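You operate a simulated robot arm through the tools that you are given. There is no shell and no other tool.

Carry out the task below with a simulated two-armed robot. There is one attempt and no reset: what you move stays moved.

## Task
The container in the orange frame is not plugged in: switch off, plug in, lock it, switch on again.
Fine: at the cold rack; watch till the lamp on its roof lights. The other containers, switches, sliders and plugs stay as they are.

The check looks at the end state, three seconds after you hand in, the way a careful person would. Anything else that was tipped, shoved, dropped, spilled or broken makes it a failure.

## Robot
Two 7-joint arms with two-finger parallel grippers on one trunk that stands fixed in place. Base frame: the origin is at the foot of the trunk, x ahead of it, y to its left, z up; the work surface is at about z = 760. Readings come in mm, rad, newtons and seconds.
The left shoulder is at [71, 156, 1005], the right one opposite. Payload 3.91 kg a hand.
The TCP of each hand is the grasp point between the finger pads, 30 mm short of the fingertips. In the tool frame z runs along the fingers and y along their closing line. Largest opening 110 mm; finger width 20, thickness 10; the body of the gripper, 48 by 112 mm, starts 55 mm behind the TCP.
Orientation is told as [roll, pitch, yaw] about the base's x, y, z axes, in that order, counted from this pose: with the fingers straight down and closing along the base's y, the tool's x points along the base's -x, its y along +y and its z along -z.

## Interface
- The arms move only by the tool send_rows. It takes "left_plan", "right_plan" or both (then of equal length, played together; a hand with none holds still); each is a list of rows, each a list of 7 numbers: the shift along the tool's x, y, z in units of 100 mm (1.0 is 100 mm), then the turn, a rotation vector about the tool's x, y, z in units of 180 degrees (1.0 is 180 degrees), then the closure, from 0 (fully open) to 1 (shut). In form: [[tx, ty, tz, ax, ay, az, fingers], ...]. A call has 1 to 20 rows; each row is the pose to reach, as a shift and turn from the pose commanded when the call began, along the tool's axes at that moment. A call with a number of a shift or a turn outside -1 to 1 is refused whole. Rows are played at 5 a second. More than 50 mm and 0.15 rad between two rows, or a gripper value outside its range, and nothing of the call is played. Where a pose cannot be reached the arm comes as near as it can. A force on the tool above 40 N (or 10 N above the force at the start of the call, whichever is more), or a blocked arm, ends the call early, and 0.2 s more pass. The fingers move at their own pace (about 108 mm/s each) and stop on an object; they squeeze with about 35 N. The grip force told is the motor's: it shows also when the fingers shut on nothing. Time passes only in rows, and 0.2 s behind the last, so rows that repeat a pose let the fingers close. It gives the time, the measured TCP pose, the force on the tool (base axes), the opening and the grip force at its end, in the units of the frame above (readings bear some noise), with the torque about the TCP (base axes, N m) and any sound that the robot's microphone picked up, and new pictures: "views" is both (left out), scene, wrist or none (wrist: the cameras of the hands that moved).
- Cameras (640 x 400 px; columns grow to the right, rows downward): "scene" is now at [133.7, 45.4, 1248.4]; the picture's right is [0.43, -0.90, 0.00], its down [-0.30, -0.14, -0.94] and it looks along [0.85, 0.40, -0.33] (base axes); focal length 321 px, centre (320, 200). "left" rides on the left gripper at [72, -17, -103] in its tool frame; the picture's right is [0.23, 0.97, 0.00], its down [-0.76, 0.18, -0.62] and it looks along [-0.61, 0.14, 0.78] (tool axes); focal length 222 px, centre (320, 200). "right" rides on the right gripper at [72, 17, -103] in its tool frame; the picture's right is [-0.23, 0.97, 0.00], its down [-0.76, -0.18, -0.62] and it looks along [-0.61, -0.14, 0.78] (tool axes); focal length 222 px, centre (320, 200). There is no depth. A picture from a camera that has moved, and an enlarged one, comes with that camera's place and axes in the base frame and with its lens. The place of the scene camera against the robot may be out by one fixed shift of up to 12 mm in any direction.
- lift_body(by): slides the trunk up (or, below 0, down) by that many mm; the arms and the scene camera ride with it, the base frame stays. It gives what a move gives, with no picture.
- pan_tilt(pan, tilt): turns the head with the scene camera to pan (to the left, within 1.501 rad either way) and tilt (down, from -0.506 to 1.204), counted from straight ahead of the robot. It gives what a move gives, and a new picture of the scene camera.
- zoom(camera, box): a new picture of the part [left, top, right, bottom] of that camera's present view, enlarged. It takes no simulated time.
- finish_job(): hands the job in; it is judged then, once.

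Places have to be worked out from the pictures, the camera data and where the tool is seen. Open the grippers and draw the arms clear of the work before you hand the job in, unless the task says otherwise.

The tools are called after "Emit:" as name(argument=value, ...) on one line, values as JSON. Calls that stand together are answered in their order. send_rows: Moves the arms, as the interface text tells. Its arguments: {"type":"object","properties":{"left_plan":{"type":"array"},"right_plan":{"type":"array"},"views":{"type":"string","enum":["both","scene","wrist","none"]}},"required":[]} The other tools are called the same way: lift_body (by) slides the trunk up or down; pan_tilt (pan, tilt) turns the head that bears the scene camera; zoom (camera, box) takes an enlarged picture of a part of a camera's view; finish_job () hands the job in.

At the start:

```text
t: 0.0
left_position: [612.6, 641.9, 1042.4]
left_orientation: [-0.001, -0.001, 0.001]
left_ft_force: [0.8, 0.1, 0.8]
left_moment: [0.0, 0.03, 0.0]
left_gripper_width: 110.0
left_grasp_force: 0.1
right_position: [735.0, 140.8, 1079.1]
right_orientation: [0.0, -0.001, 0.001]
right_ft_force: [-1.2, -0.5, 1.5]
right_moment: [-0.01, 0.0, -0.02]
right_gripper_width: 109.8
right_grasp_force: 0.0
trunk travel left (down, up): [-450.0, 490.0]
head pan, tilt: [0.442, 0.34]
```

scene: 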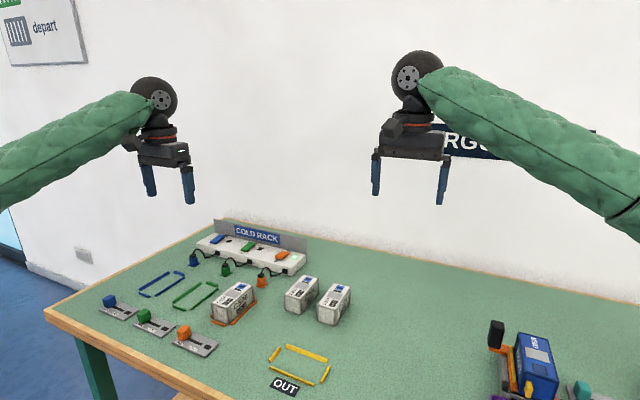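
right: 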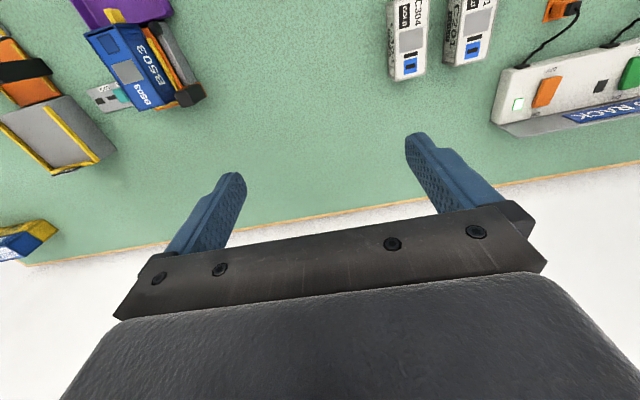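
left: 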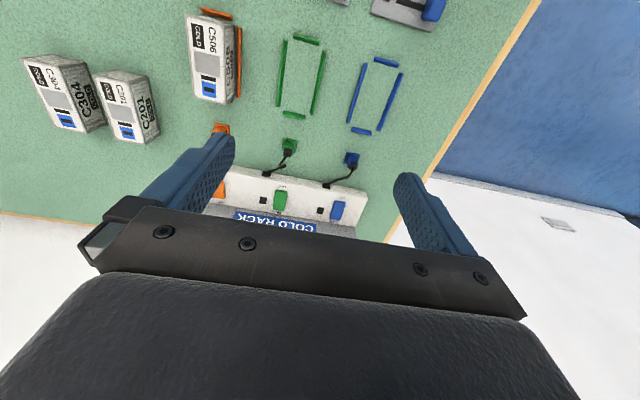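

I'll look closer at the cold rack and the orange frame before moving anything.

Emit:
zoom(camera="scene", box=[180, 210, 340, 310])

Emit:
zoom(camera="scene", box=[90, 270, 250, 370])

Emit:
zoom(camera="left", box=[160, 0, 448, 240])

Emit:
zoom(camera="right", box=[380, 0, 640, 160])

```text
4.00 times, centred on (260, 260) of scene
camera zoom: at [133.7, 45.4, 1248.4], right [0.43, -0.9, 0.0], down [-0.3, -0.14, -0.94], along [0.85, 0.4, -0.33], focal length 1283 px, centre (560, -40)
```

zoom: 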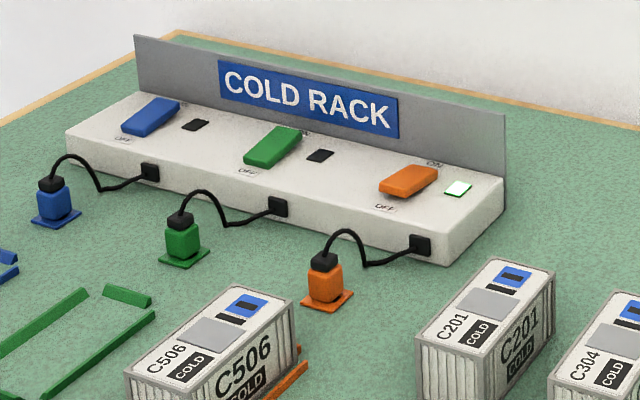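

```text
4.00 times, centred on (170, 320) of scene
camera zoom: at [133.7, 45.4, 1248.4], right [0.43, -0.9, 0.0], down [-0.3, -0.14, -0.94], along [0.85, 0.4, -0.33], focal length 1283 px, centre (920, -280)
```

zoom: 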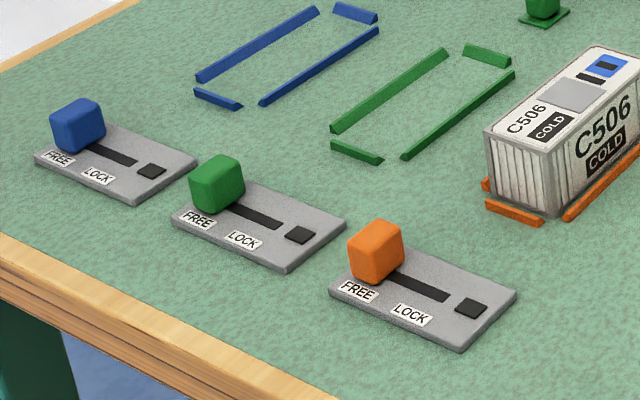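

```text
1.67 times, centred on (304, 120) of left
camera zoom: at [539.7, 623.9, 1144.5], right [-0.23, 0.97, 0.0], down [0.76, 0.18, 0.62], along [0.61, 0.14, -0.78], focal length 370 px, centre (347, 333)
```

zoom: 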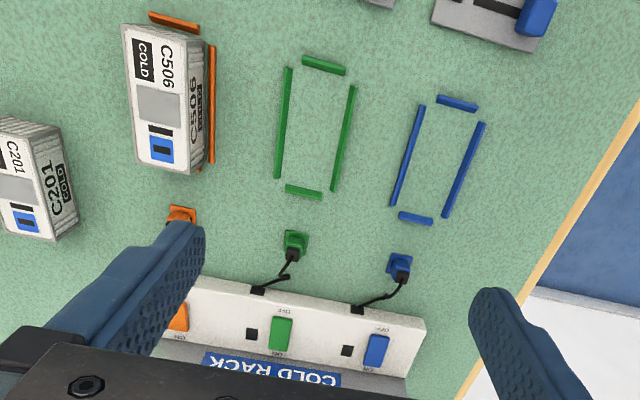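

```text
2.46 times, centred on (510, 80) of right
camera zoom: at [663.4, 156.6, 1182.0], right [0.23, 0.97, 0.0], down [0.76, -0.18, 0.62], along [0.61, -0.14, -0.78], focal length 547 px, centre (-148, 495)
```

zoom: 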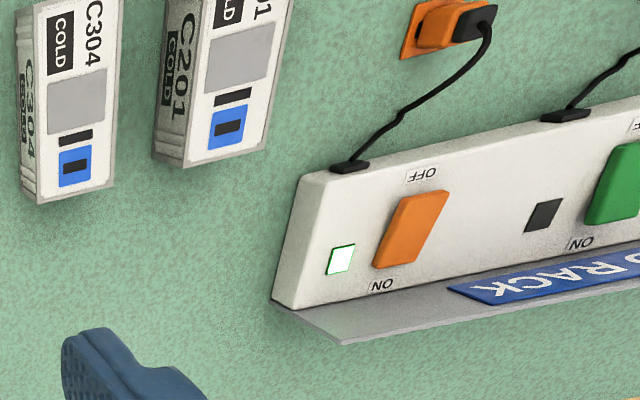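

The orange switch is ON (its rack lamp is lit), the orange plug stands in its holder and the orange slider is at FREE. I'll zoom in closer on the container roof, plug, switch and slider.

Emit:
zoom(camera="scene", box=[206, 274, 262, 330])

Emit:
zoom(camera="scene", box=[240, 240, 312, 295])

Emit:
zoom(camera="scene", box=[165, 315, 225, 360])

Emit:
zoom(camera="left", box=[180, 0, 260, 150])

```text
7.14 times, centred on (234, 302) of scene
camera zoom: at [133.7, 45.4, 1248.4], right [0.43, -0.9, 0.0], down [-0.3, -0.14, -0.94], along [0.85, 0.4, -0.33], focal length 2291 px, centre (934, -529)
```

zoom: 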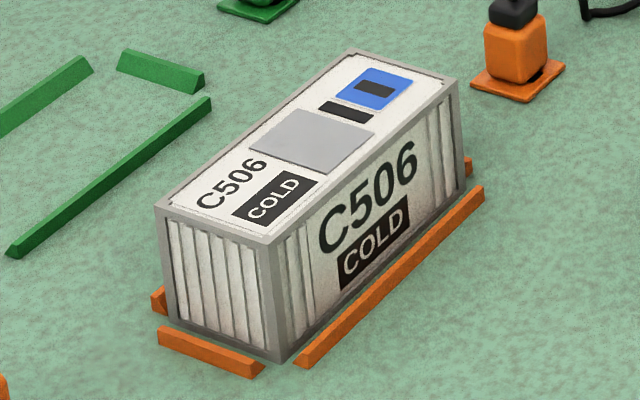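

```text
7.27 times, centred on (276, 268) of scene
camera zoom: at [133.7, 45.4, 1248.4], right [0.43, -0.9, 0.0], down [-0.3, -0.14, -0.94], along [0.85, 0.4, -0.33], focal length 2333 px, centre (640, -291)
```

zoom: 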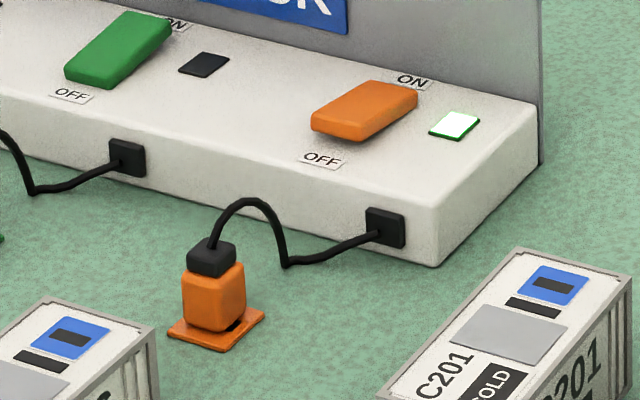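

```text
8.89 times, centred on (195, 338) of scene
camera zoom: at [133.7, 45.4, 1248.4], right [0.43, -0.9, 0.0], down [-0.3, -0.14, -0.94], along [0.85, 0.4, -0.33], focal length 2851 px, centre (1431, -1022)
```

zoom: 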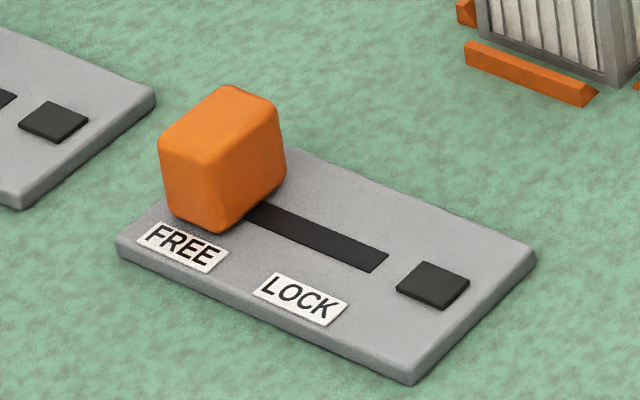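

```text
2.67 times, centred on (220, 75) of left
camera zoom: at [539.7, 623.9, 1144.5], right [-0.23, 0.97, 0.0], down [0.76, 0.18, 0.62], along [0.61, 0.14, -0.78], focal length 592 px, centre (587, 533)
```

zoom: 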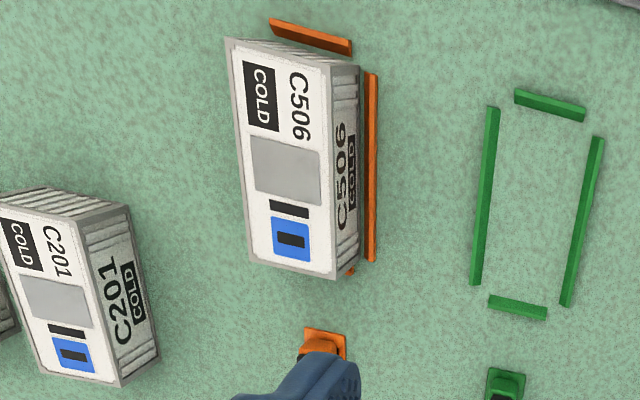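

The socket appears to be the dark slot in the blue pad on C506's roof, with the black bar beside it as the lamp. I bring the left hand to roughly (560, 480, 1000) so the wrist camera can triangulate everything.

Emit:
send_rows(left_plan=[[0.13, -0.4, 0.1, 0, 0, 0, 0], [0.26, -0.8, 0.2, 0, 0, 0, 0]], views="none")

Emit:
send_rows(left_plan=[[0.13, -0.4, 0.1, 0, 0, 0, 0], [0.26, -0.82, 0.2, 0, 0, 0, 0], [0.26, -0.82, 0.2, 0, 0, 0, 0]])

```text
t: 0.6
left_position: [586.2, 561.0, 1020.9]
left_orientation: [0.0, 0.001, 0.001]
left_ft_force: [0.7, 0.7, -0.8]
left_moment: [-0.03, -0.01, -0.03]
left_gripper_width: 110.0
left_grasp_force: 0.0
right_position: [735.4, 140.5, 1078.6]
right_orientation: [0.0, 0.0, 0.0]
right_ft_force: [0.1, 0.3, 0.3]
right_moment: [0.05, 0.02, 0.03]
right_gripper_width: 110.2
right_grasp_force: 0.2
trunk travel left (down, up): [-450.0, 490.0]
head pan, tilt: [0.442, 0.34]
```

```text
t: 1.4
left_position: [560.2, 479.3, 1001.1]
left_orientation: [0.0, 0.0, 0.001]
left_ft_force: [-0.6, 1.1, -0.3]
left_moment: [0.03, -0.01, -0.01]
left_gripper_width: 109.9
left_grasp_force: 0.2
right_position: [735.4, 140.0, 1079.7]
right_orientation: [0.0, 0.0, -0.001]
right_ft_force: [-0.1, -1.2, -0.2]
right_moment: [-0.01, -0.01, 0.04]
right_gripper_width: 109.8
right_grasp_force: 0.0
trunk travel left (down, up): [-450.0, 490.0]
head pan, tilt: [0.442, 0.34]
camera scene: at [133.5, 45.6, 1248.4], right [0.43, -0.9, 0.0], down [-0.3, -0.14, -0.94], along [0.85, 0.4, -0.33], focal length 321 px, centre (320, 200)
camera left: at [486.8, 463.0, 1105.5], right [-0.23, 0.97, 0.0], down [0.76, 0.18, 0.62], along [0.61, 0.14, -0.78], focal length 222 px, centre (320, 200)
```

scene: 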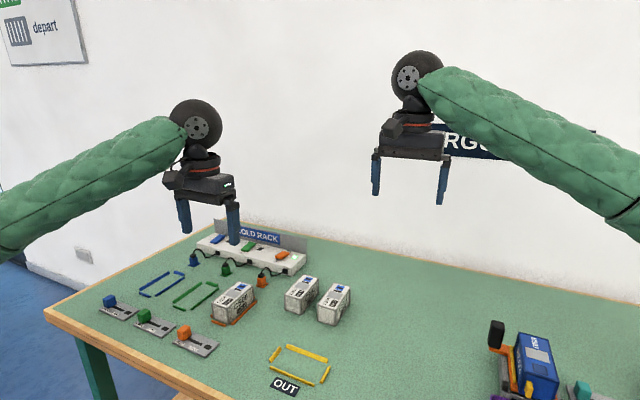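
left: 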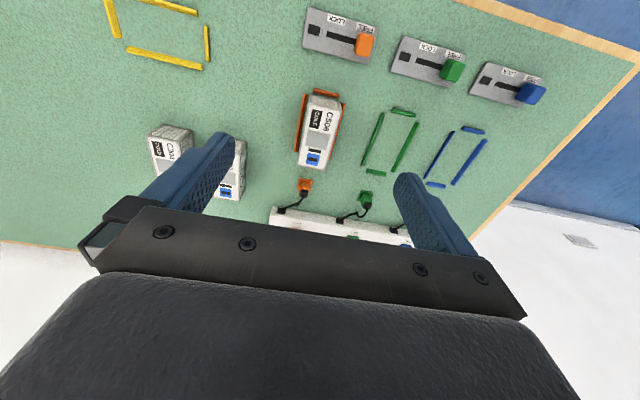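

Good overhead view. I zoom into each feature from here.

Emit:
zoom(camera="left", box=[260, 80, 360, 200])

Emit:
zoom(camera="left", box=[250, 165, 410, 265])

Emit:
zoom(camera="left", box=[290, 0, 400, 80])

```text
3.33 times, centred on (310, 140) of left
camera zoom: at [486.8, 463.0, 1105.5], right [-0.23, 0.97, 0.0], down [0.76, 0.18, 0.62], along [0.61, 0.14, -0.78], focal length 740 px, centre (353, 400)
```

zoom: 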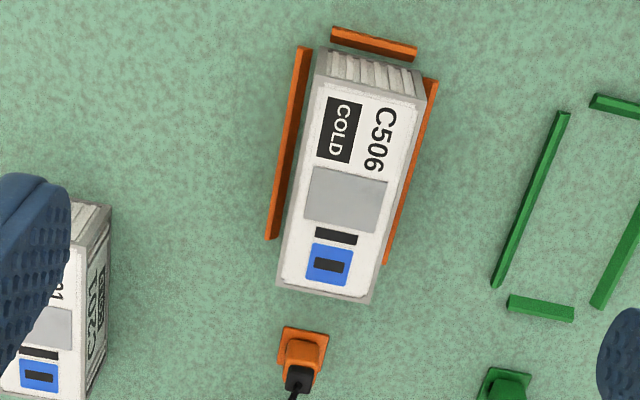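

```text
4.00 times, centred on (330, 215) of left
camera zoom: at [486.8, 463.0, 1105.5], right [-0.23, 0.97, 0.0], down [0.76, 0.18, 0.62], along [0.61, 0.14, -0.78], focal length 888 px, centre (280, 140)
```

zoom: 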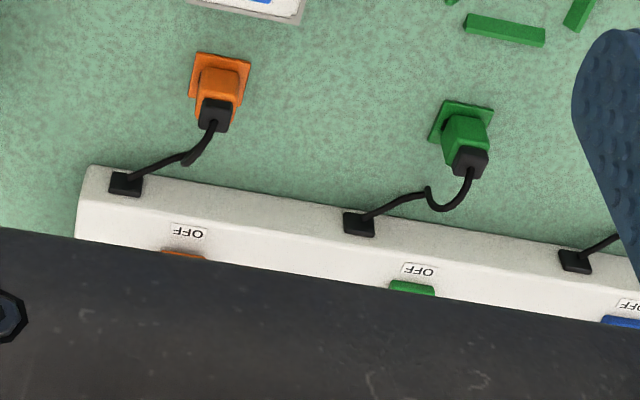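

```text
5.00 times, centred on (345, 40) of left
camera zoom: at [486.8, 463.0, 1105.5], right [-0.23, 0.97, 0.0], down [0.76, 0.18, 0.62], along [0.61, 0.14, -0.78], focal length 1111 px, centre (195, 1000)
```

zoom: 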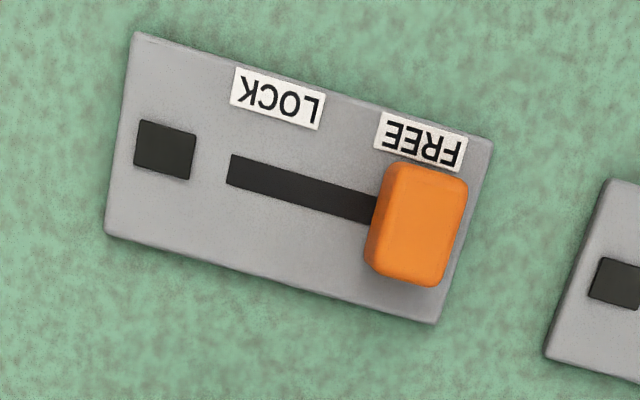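

C506's roof is at z≈805 with its socket near (647, 490); the plug stands near (727, 490) and the rocker spans about x 808–840 at y≈490. I move the hand forward for a close look at the rocker and plug.

Emit:
send_rows(left_plan=[[-0.4, 0.03, 0.1, 0, 0, 0, 0], [-0.8, 0.06, 0.2, 0, 0, 0, 0], [-0.97, 0.1, 0.3, 0, 0, 0, 0]], views="none")

Emit:
send_rows(left_plan=[[-0.4, 0, 0.2, 0, 0, 0, 0], [-0.4, 0, 0.2, 0, 0, 0, 0]], views="wrist")

Emit:
zoom(camera="left", box=[240, 100, 400, 240])

Emit:
zoom(camera="left", box=[260, 20, 380, 120])

```text
t: 2.2
left_position: [658.8, 491.1, 971.8]
left_orientation: [0.001, 0.004, 0.001]
left_ft_force: [0.7, -0.6, 0.1]
left_moment: [-0.02, -0.01, -0.01]
left_gripper_width: 109.9
left_grasp_force: 0.0
right_position: [735.9, 140.5, 1078.4]
right_orientation: [0.0, 0.0, 0.0]
right_ft_force: [-0.1, 0.5, 0.9]
right_moment: [0.02, 0.02, -0.02]
right_gripper_width: 109.9
right_grasp_force: 0.0
trunk travel left (down, up): [-450.0, 490.0]
head pan, tilt: [0.442, 0.34]
```

```text
t: 2.8
left_position: [696.3, 489.3, 952.1]
left_orientation: [-0.001, -0.001, -0.001]
left_ft_force: [-0.6, 0.3, 0.0]
left_moment: [-0.03, -0.03, -0.01]
left_gripper_width: 110.1
left_grasp_force: 0.1
right_position: [733.6, 140.3, 1080.4]
right_orientation: [-0.001, -0.003, 0.002]
right_ft_force: [0.1, 0.7, 0.7]
right_moment: [0.0, -0.02, 0.01]
right_gripper_width: 110.0
right_grasp_force: 0.1
trunk travel left (down, up): [-450.0, 490.0]
head pan, tilt: [0.442, 0.34]
camera left: at [624.0, 471.6, 1055.8], right [-0.23, 0.97, 0.0], down [0.76, 0.18, 0.62], along [0.61, 0.14, -0.78], focal length 222 px, centre (320, 200)
```

left: 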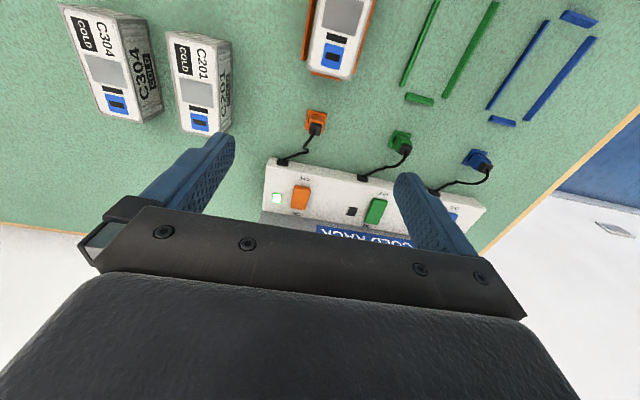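

```text
2.86 times, centred on (320, 170) of left
camera zoom: at [624.0, 471.6, 1055.8], right [-0.23, 0.97, 0.0], down [0.76, 0.18, 0.62], along [0.61, 0.14, -0.78], focal length 635 px, centre (320, 286)
```

zoom: 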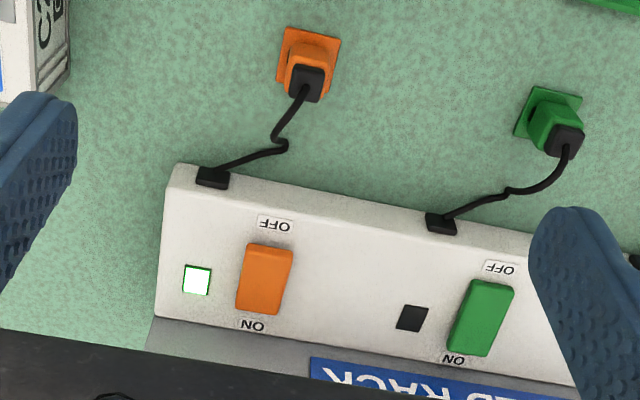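

```text
4.00 times, centred on (320, 70) of left
camera zoom: at [624.0, 471.6, 1055.8], right [-0.23, 0.97, 0.0], down [0.76, 0.18, 0.62], along [0.61, 0.14, -0.78], focal length 888 px, centre (320, 720)
```

zoom: 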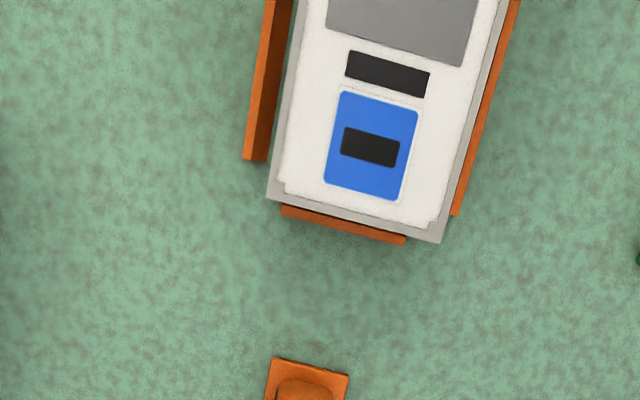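

The rocker spans x≈806–851, y≈479–501, with its OFF end nearest me raised. I close the fingers and go above the OFF end at about (812, 490), tips still well clear.

Emit:
send_rows(left_plan=[[-0.3, 0, 0, 0, 0, 0, 1], [-0.6, 0, 0.1, 0, 0, 0, 1], [-0.8, 0, 0.3, 0, 0, 0, 1]], views="none")

Emit:
send_rows(left_plan=[[-0.34, 0, 0.25, 0, 0, 0, 1], [-0.34, 0, 0.5, 0, 0, 0, 1], [-0.34, 0, 0.5, 0, 0, 0, 1]], views="both")

Emit:
zoom(camera="left", box=[220, 80, 420, 280])

Emit:
zoom(camera="scene", box=[240, 210, 320, 270])

```text
t: 3.6
left_position: [778.5, 490.4, 920.4]
left_orientation: [0.0, -0.002, 0.002]
left_ft_force: [-0.8, -0.7, -0.4]
left_moment: [-0.02, 0.01, 0.01]
left_gripper_width: 0.0
left_grasp_force: 35.2
right_position: [735.9, 139.5, 1077.6]
right_orientation: [0.0, 0.003, 0.001]
right_ft_force: [0.3, -0.3, 0.1]
right_moment: [0.0, 0.0, 0.03]
right_gripper_width: 110.1
right_grasp_force: 0.0
trunk travel left (down, up): [-450.0, 490.0]
head pan, tilt: [0.442, 0.34]
```

```text
t: 4.4
left_position: [811.3, 488.3, 870.4]
left_orientation: [-0.001, 0.002, 0.0]
left_ft_force: [0.6, -0.7, -0.2]
left_moment: [-0.03, 0.02, -0.01]
left_gripper_width: 0.0
left_grasp_force: 34.5
right_position: [736.6, 139.7, 1077.5]
right_orientation: [0.0, 0.002, 0.0]
right_ft_force: [-0.4, -0.6, 0.1]
right_moment: [0.0, 0.02, 0.03]
right_gripper_width: 110.1
right_grasp_force: 0.2
trunk travel left (down, up): [-450.0, 490.0]
head pan, tilt: [0.442, 0.34]
camera scene: at [134.5, 45.0, 1248.3], right [0.43, -0.9, 0.0], down [-0.3, -0.14, -0.94], along [0.85, 0.4, -0.34], focal length 321 px, centre (320, 200)
camera left: at [739.3, 470.5, 973.6], right [-0.23, 0.97, 0.0], down [0.76, 0.18, 0.62], along [0.61, 0.14, -0.78], focal length 222 px, centre (320, 200)
```

scene: 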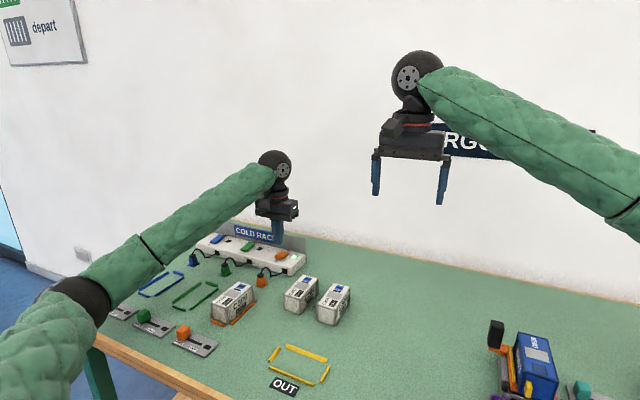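
left: 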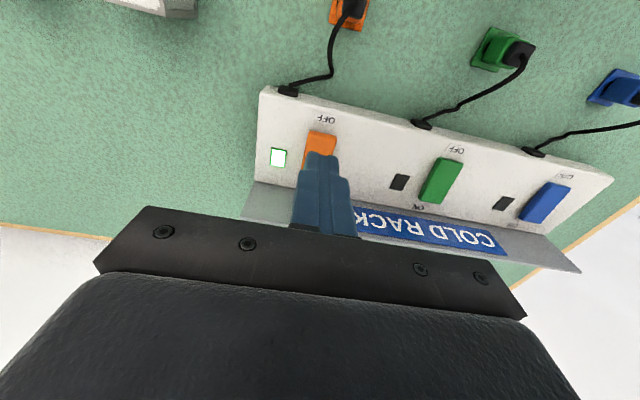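

```text
2.00 times, centred on (320, 180) of left
camera zoom: at [739.3, 470.5, 973.6], right [-0.23, 0.97, 0.0], down [0.76, 0.18, 0.62], along [0.61, 0.14, -0.78], focal length 444 px, centre (320, 240)
```

zoom: 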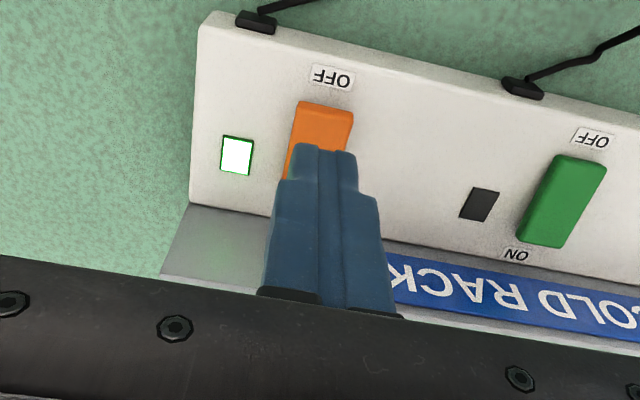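

```text
6.67 times, centred on (280, 240) of scene
camera zoom: at [134.5, 45.0, 1248.3], right [0.43, -0.9, 0.0], down [-0.3, -0.14, -0.94], along [0.85, 0.4, -0.34], focal length 2138 px, centre (587, -67)
```

zoom: 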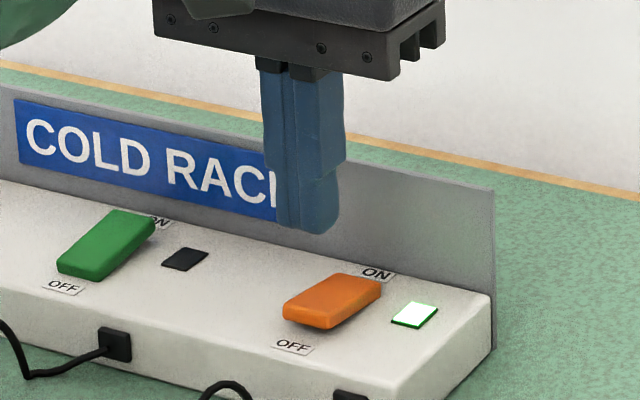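

The tips are over the OFF half of the rocker. I lower quickly to just above it, then in 2 mm steps to press, watching force and lamp.

Emit:
send_rows(left_plan=[[0, 0, 0.15, 0, 0, 0, 1], [0, 0, 0.28, 0, 0, 0, 1], [0, 0, 0.32, 0, 0, 0, 1], [0, 0, 0.34, 0, 0, 0, 1], [0, 0, 0.36, 0, 0, 0, 1], [0, 0, 0.38, 0, 0, 0, 1], [0, 0, 0.4, 0, 0, 0, 1], [0, 0, 0.42, 0, 0, 0, 1]], views="both")

Emit:
zoom(camera="scene", box=[240, 210, 320, 270])

```text
t: 6.2
left_position: [812.2, 489.4, 827.8]
left_orientation: [0.001, 0.0, -0.001]
left_ft_force: [-0.4, -0.4, 0.0]
left_moment: [0.01, -0.01, 0.01]
left_gripper_width: 0.1
left_grasp_force: 35.1
right_position: [736.1, 140.3, 1078.7]
right_orientation: [0.0, 0.0, -0.001]
right_ft_force: [0.4, 0.0, -0.8]
right_moment: [-0.01, 0.0, 0.05]
right_gripper_width: 110.0
right_grasp_force: 0.0
trunk travel left (down, up): [-450.0, 490.0]
head pan, tilt: [0.442, 0.34]
camera scene: at [133.7, 45.3, 1248.4], right [0.43, -0.9, 0.0], down [-0.3, -0.14, -0.94], along [0.85, 0.4, -0.33], focal length 321 px, centre (320, 200)
camera left: at [738.7, 471.6, 932.2], right [-0.23, 0.97, 0.0], down [0.76, 0.18, 0.62], along [0.61, 0.14, -0.78], focal length 222 px, centre (320, 200)
```

scene: 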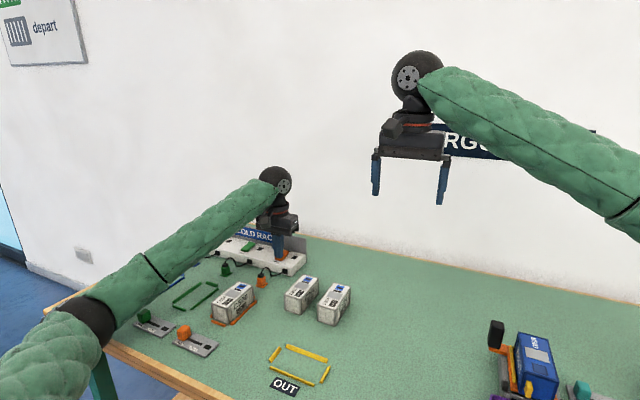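
left: 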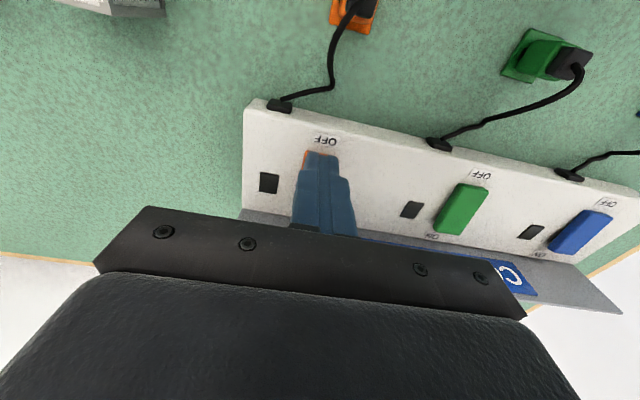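

```text
6.67 times, centred on (280, 240) of scene
camera zoom: at [133.7, 45.3, 1248.4], right [0.43, -0.9, 0.0], down [-0.3, -0.14, -0.94], along [0.85, 0.4, -0.33], focal length 2138 px, centre (587, -67)
```

zoom: 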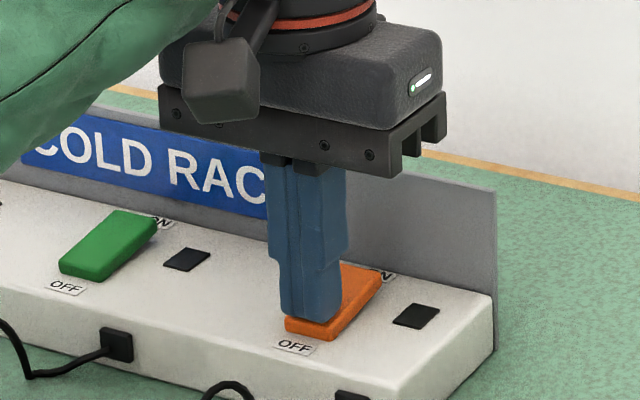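

The rocker flipped and the rack lamp is dark: switched off. I raise the hand and move back above the orange plug with the fingers half open.

Emit:
send_rows(left_plan=[[0, 0, -0.3, 0, 0, 0, 1], [0, 0, -0.6, 0, 0, 0, 1], [0.4, 0, -0.6, 0, 0, 0, 0.6], [0.85, 0.0, -0.6, 0, 0, 0, 0.5], [0.85, 0, -0.6, 0, 0, 0, 0.5], [0.85, 0, -0.6, 0, 0, 0, 0.5]], views="both")

Emit:
zoom(camera="left", box=[240, 40, 420, 240])

Emit:
zoom(camera="scene", box=[240, 220, 320, 300])

```text
t: 7.6
left_position: [724.2, 489.1, 888.7]
left_orientation: [0.001, 0.0, 0.003]
left_ft_force: [-1.0, -0.1, -0.6]
left_moment: [0.01, 0.01, 0.02]
left_gripper_width: 55.0
left_grasp_force: 0.0
right_position: [733.8, 140.2, 1079.0]
right_orientation: [0.001, -0.002, 0.002]
right_ft_force: [0.6, 0.2, 0.3]
right_moment: [0.03, -0.01, 0.03]
right_gripper_width: 109.7
right_grasp_force: 0.0
trunk travel left (down, up): [-450.0, 490.0]
head pan, tilt: [0.442, 0.34]
camera scene: at [133.4, 45.5, 1248.5], right [0.43, -0.9, 0.0], down [-0.3, -0.14, -0.94], along [0.85, 0.4, -0.33], focal length 321 px, centre (320, 200)
camera left: at [652.5, 471.9, 993.1], right [-0.23, 0.97, 0.0], down [0.76, 0.18, 0.62], along [0.61, 0.14, -0.78], focal length 222 px, centre (320, 200)
```

scene: 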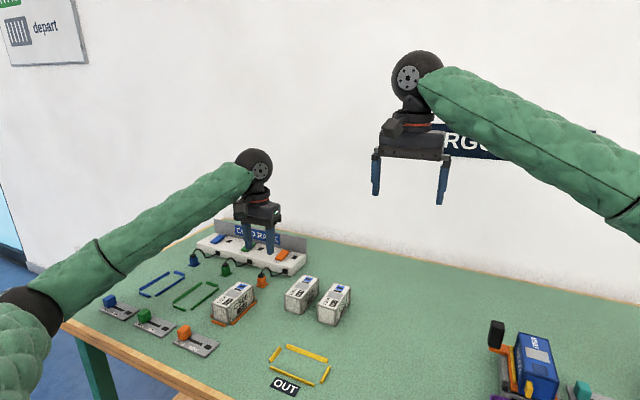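
left: 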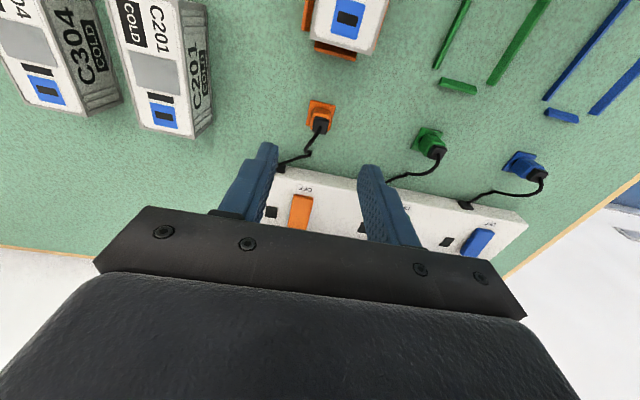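

```text
2.00 times, centred on (330, 140) of left
camera zoom: at [652.5, 471.9, 993.1], right [-0.23, 0.97, 0.0], down [0.76, 0.18, 0.62], along [0.61, 0.14, -0.78], focal length 444 px, centre (300, 320)
```

zoom: 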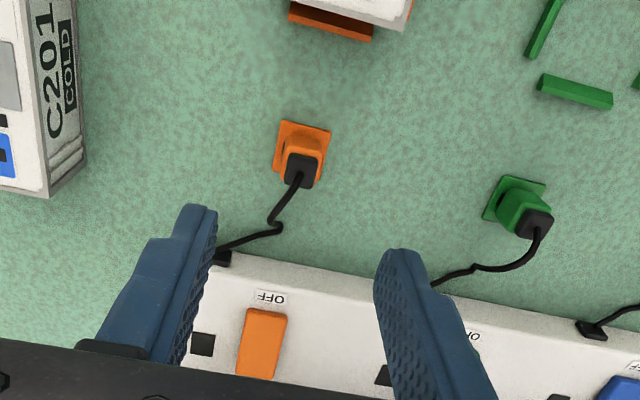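

```text
5.00 times, centred on (280, 260) of scene
camera zoom: at [133.4, 45.5, 1248.5], right [0.43, -0.9, 0.0], down [-0.3, -0.14, -0.94], along [0.85, 0.4, -0.33], focal length 1604 px, centre (520, -100)
```

zoom: 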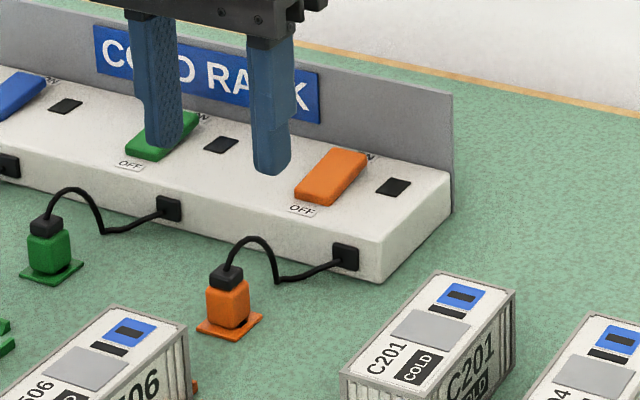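

The cap's top triangulates to about (724, 489.5, 793). I descend around it with a 44 mm opening to TCP z≈803 and check before closing.

Emit:
send_rows(left_plan=[[0.025, 0, 0.25, 0, 0, 0, 0.6], [0.025, 0, 0.5, 0, 0, 0, 0.6], [0.025, 0, 0.7, 0, 0, 0, 0.6], [0.025, 0, 0.78, 0, 0, 0, 0.6], [0.025, 0, 0.86, 0, 0, 0, 0.6], [0.025, 0, 0.86, 0, 0, 0, 0.6]], views="both")

Emit:
zoom(camera="left", box=[240, 60, 420, 240])

Emit:
zoom(camera="scene", box=[230, 230, 310, 300])

```text
t: 9.0
left_position: [723.3, 488.6, 803.4]
left_orientation: [0.0, -0.001, 0.0]
left_ft_force: [-0.1, -1.2, 0.1]
left_moment: [0.0, 0.02, 0.02]
left_gripper_width: 44.0
left_grasp_force: 0.0
right_position: [735.3, 140.0, 1080.2]
right_orientation: [0.001, -0.001, 0.0]
right_ft_force: [-0.1, 0.3, -0.6]
right_moment: [-0.04, -0.01, 0.02]
right_gripper_width: 110.1
right_grasp_force: 0.0
trunk travel left (down, up): [-450.0, 490.0]
head pan, tilt: [0.442, 0.34]
camera scene: at [133.7, 45.3, 1248.4], right [0.43, -0.9, 0.0], down [-0.3, -0.14, -0.94], along [0.85, 0.4, -0.33], focal length 321 px, centre (320, 200)
camera left: at [651.7, 471.5, 906.4], right [-0.23, 0.97, 0.0], down [0.76, 0.18, 0.62], along [0.61, 0.14, -0.78], focal length 222 px, centre (320, 200)
```

scene: 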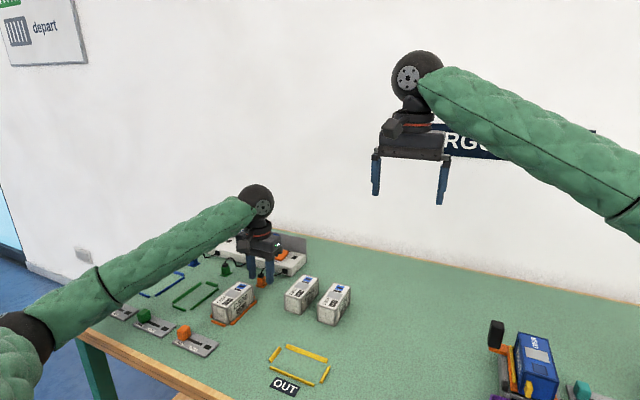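
left: 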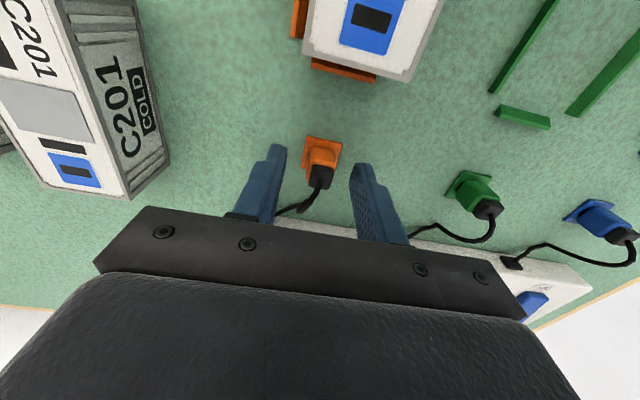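

```text
2.22 times, centred on (330, 150) of left
camera zoom: at [651.7, 471.5, 906.4], right [-0.23, 0.97, 0.0], down [0.76, 0.18, 0.62], along [0.61, 0.14, -0.78], focal length 494 px, centre (298, 311)
```

zoom: 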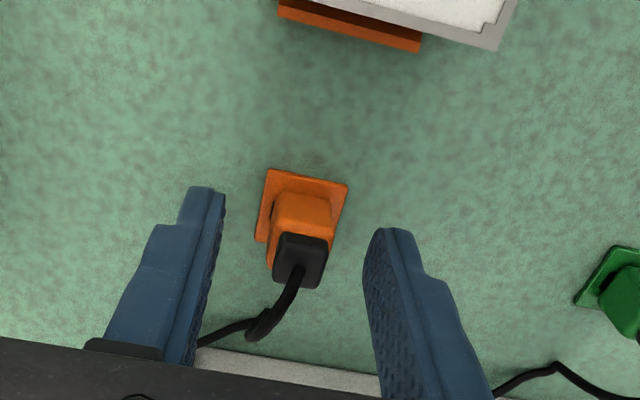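

```text
5.71 times, centred on (270, 265) of scene
camera zoom: at [133.7, 45.3, 1248.4], right [0.43, -0.9, 0.0], down [-0.3, -0.14, -0.94], along [0.85, 0.4, -0.33], focal length 1833 px, centre (606, -171)
```

zoom: 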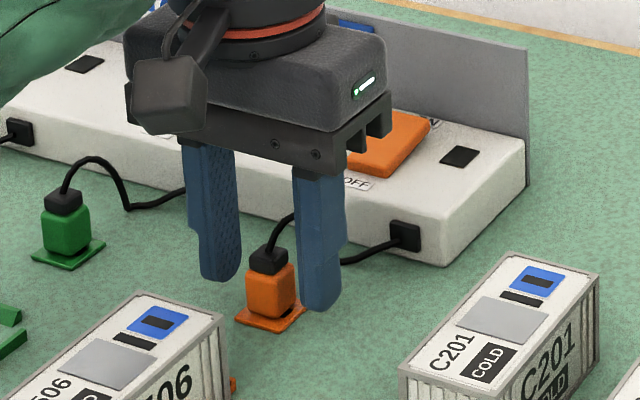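

The plug sits centred between the fingers. I close on it and check the grip.

Emit:
send_rows(left_plan=[[0, 0, 0, 0, 0, 0, 0.8], [0, 0, 0, 0, 0, 0, 1], [0, 0, 0, 0, 0, 0, 1], [0, 0, 0, 0, 0, 0, 1]], views="wrist")

Emit:
zoom(camera="left", box=[240, 60, 420, 240])

Emit:
zoom(camera="scene", box=[230, 230, 310, 300])

```text
t: 10.0
left_position: [724.8, 488.7, 803.1]
left_orientation: [-0.001, -0.001, 0.0]
left_ft_force: [-0.2, 0.2, -0.1]
left_moment: [0.01, -0.02, 0.0]
left_gripper_width: 16.7
left_grasp_force: 35.0
right_position: [735.4, 139.9, 1078.8]
right_orientation: [-0.001, 0.001, 0.0]
right_ft_force: [-0.3, 0.0, 0.0]
right_moment: [-0.05, 0.01, 0.0]
right_gripper_width: 109.7
right_grasp_force: 0.1
trunk travel left (down, up): [-450.0, 490.0]
head pan, tilt: [0.442, 0.34]
camera left: at [651.7, 471.6, 906.4], right [-0.23, 0.97, 0.0], down [0.76, 0.18, 0.62], along [0.61, 0.14, -0.78], focal length 222 px, centre (320, 200)
```

left: 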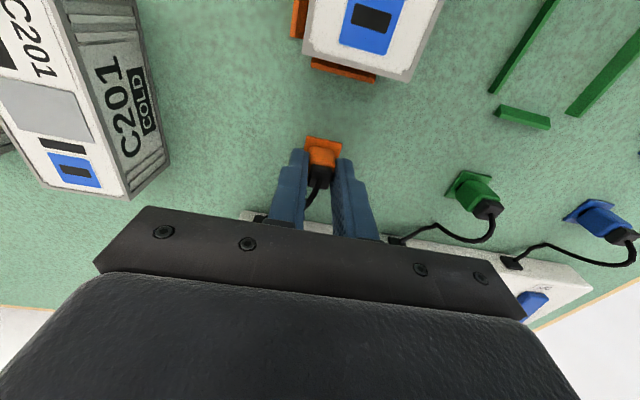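

```text
2.22 times, centred on (330, 150) of left
camera zoom: at [651.7, 471.6, 906.4], right [-0.23, 0.97, 0.0], down [0.76, 0.18, 0.62], along [0.61, 0.14, -0.78], focal length 494 px, centre (298, 311)
```

zoom: 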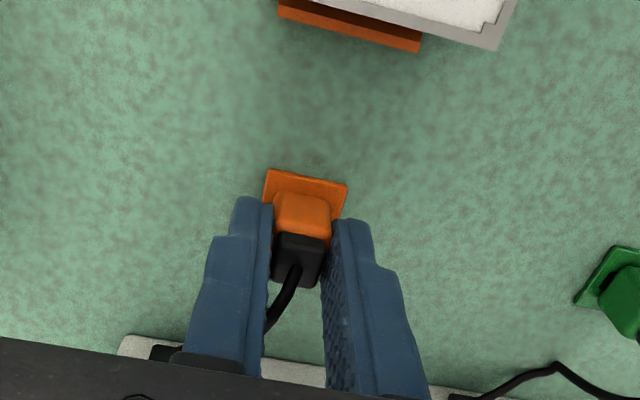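

```text
5.71 times, centred on (270, 265) of scene
camera zoom: at [133.8, 45.3, 1248.4], right [0.43, -0.9, 0.0], down [-0.3, -0.14, -0.94], along [0.85, 0.4, -0.33], focal length 1833 px, centre (606, -171)
```

zoom: 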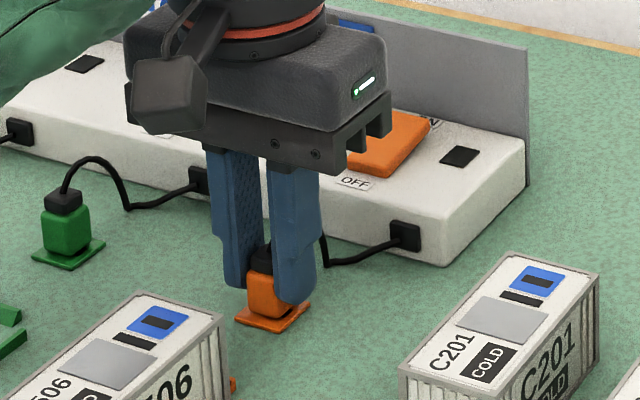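

The grip holds at 16.7 mm width on the plug. I lift straight up 70 mm and look at the plug and its underside.

Emit:
send_rows(left_plan=[[0, 0, -0.05, 0, 0, 0, 1], [0, 0, -0.15, 0, 0, 0, 1], [0, 0, -0.3, 0, 0, 0, 1], [0, 0, -0.5, 0, 0, 0, 1], [0, 0, -0.7, 0, 0, 0, 1], [0, 0, -0.7, 0, 0, 0, 1]], views="both")

Emit:
zoom(camera="left", box=[260, 80, 400, 220])

Emit:
zoom(camera="scene", box=[230, 220, 310, 300])

```text
t: 11.4
left_position: [723.2, 489.3, 872.3]
left_orientation: [-0.001, 0.001, 0.002]
left_ft_force: [-0.8, 0.1, -1.1]
left_moment: [0.03, -0.04, -0.01]
left_gripper_width: 16.5
left_grasp_force: 34.8
right_position: [735.6, 140.1, 1078.8]
right_orientation: [0.0, 0.001, 0.0]
right_ft_force: [0.0, 0.1, -0.2]
right_moment: [-0.01, 0.0, -0.02]
right_gripper_width: 109.9
right_grasp_force: 0.0
trunk travel left (down, up): [-450.0, 490.0]
head pan, tilt: [0.442, 0.34]
camera scene: at [134.1, 45.5, 1248.3], right [0.43, -0.9, 0.0], down [-0.3, -0.14, -0.94], along [0.85, 0.4, -0.34], focal length 321 px, centre (320, 200)
camera left: at [651.4, 472.0, 975.7], right [-0.23, 0.97, 0.0], down [0.76, 0.18, 0.62], along [0.61, 0.14, -0.78], focal length 222 px, centre (320, 200)
```

scene: 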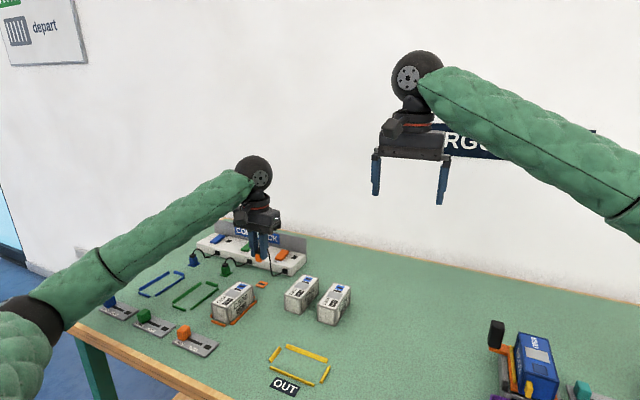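
left: 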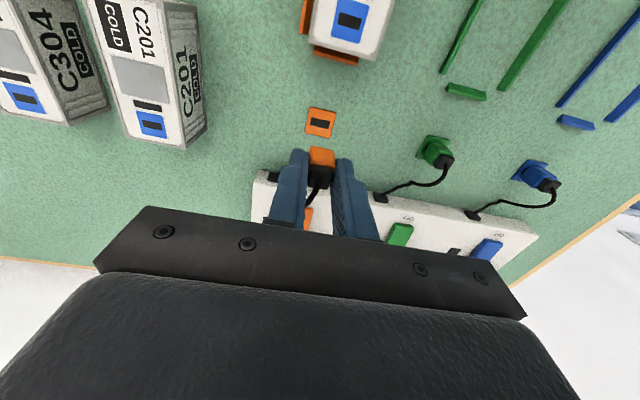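

```text
2.86 times, centred on (330, 150) of left
camera zoom: at [651.4, 472.0, 975.7], right [-0.23, 0.97, 0.0], down [0.76, 0.18, 0.62], along [0.61, 0.14, -0.78], focal length 635 px, centre (291, 343)
```

zoom: 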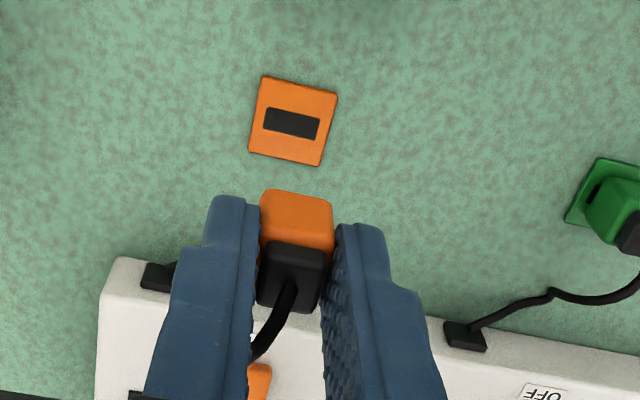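

```text
5.00 times, centred on (270, 260) of scene
camera zoom: at [134.1, 45.5, 1248.3], right [0.43, -0.9, 0.0], down [-0.3, -0.14, -0.94], along [0.85, 0.4, -0.34], focal length 1604 px, centre (570, -100)
```

zoom: 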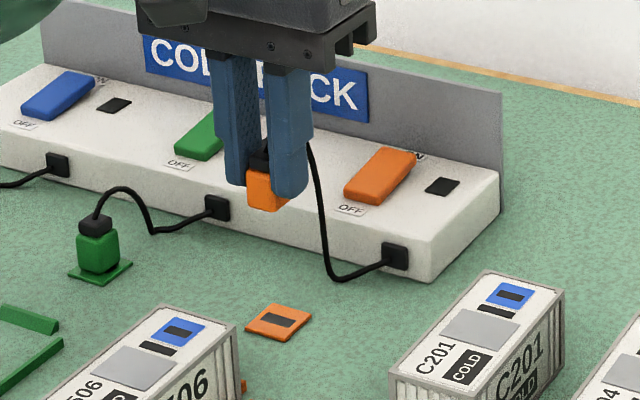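

The plug lifted cleanly off its flat holder. Its position relative to the wrist camera is (+73, +17), and I triangulate the socket at (646.4, 489.2, 807), so I carry the plug back 77 mm at this height.

Emit:
send_rows(left_plan=[[0.2, 0, 0, 0, 0, 0, 1], [0.4, 0, 0, 0, 0, 0, 1], [0.6, 0, 0, 0, 0, 0, 1], [0.775, 0, 0, 0, 0, 0, 1], [0.775, 0, 0, 0, 0, 0, 1]], views="both")

Emit:
zoom(camera="left", box=[250, 50, 410, 210])

Emit:
zoom(camera="scene", box=[200, 230, 300, 320])

```text
t: 12.6
left_position: [646.8, 490.2, 872.9]
left_orientation: [0.0, -0.002, 0.0]
left_ft_force: [0.2, 1.0, -0.3]
left_moment: [0.01, 0.03, 0.0]
left_gripper_width: 16.8
left_grasp_force: 35.1
right_position: [734.5, 139.1, 1078.7]
right_orientation: [0.002, 0.002, 0.001]
right_ft_force: [0.5, 0.2, 0.1]
right_moment: [0.01, 0.0, -0.01]
right_gripper_width: 110.0
right_grasp_force: 0.0
trunk travel left (down, up): [-450.0, 490.0]
head pan, tilt: [0.442, 0.34]
camera scene: at [134.0, 45.4, 1248.3], right [0.43, -0.9, 0.0], down [-0.3, -0.14, -0.94], along [0.85, 0.4, -0.34], focal length 321 px, centre (320, 200)
camera left: at [573.2, 471.9, 976.1], right [-0.23, 0.97, 0.0], down [0.76, 0.18, 0.62], along [0.61, 0.14, -0.78], focal length 222 px, centre (320, 200)
```

scene: 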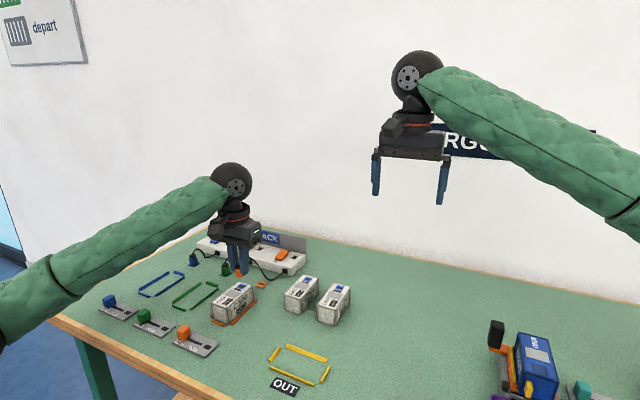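
left: 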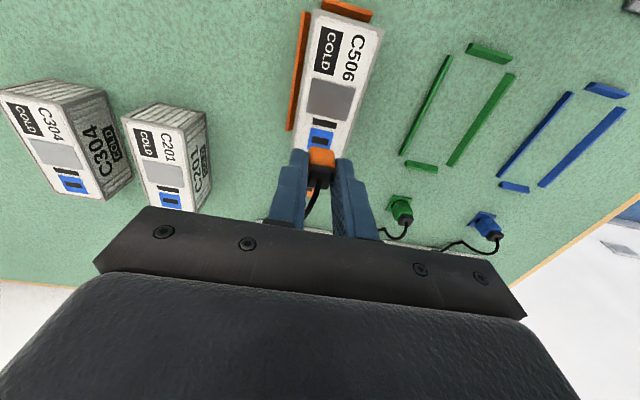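

```text
2.50 times, centred on (330, 130) of left
camera zoom: at [573.2, 471.9, 976.1], right [-0.23, 0.97, 0.0], down [0.76, 0.18, 0.62], along [0.61, 0.14, -0.78], focal length 555 px, centre (295, 375)
```

zoom: 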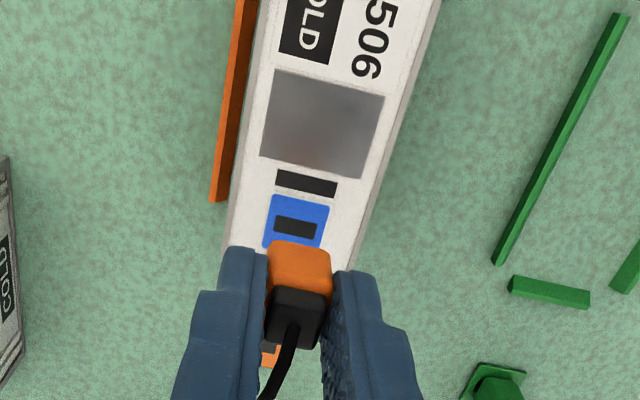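

```text
4.44 times, centred on (250, 275) of scene
camera zoom: at [134.0, 45.4, 1248.3], right [0.43, -0.9, 0.0], down [-0.3, -0.14, -0.94], along [0.85, 0.4, -0.34], focal length 1426 px, centre (631, -133)
```

zoom: 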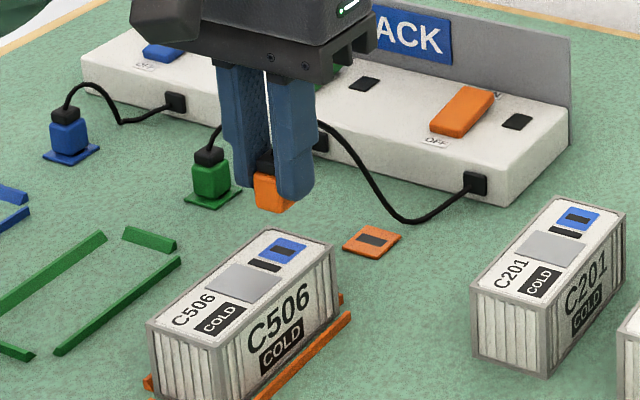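

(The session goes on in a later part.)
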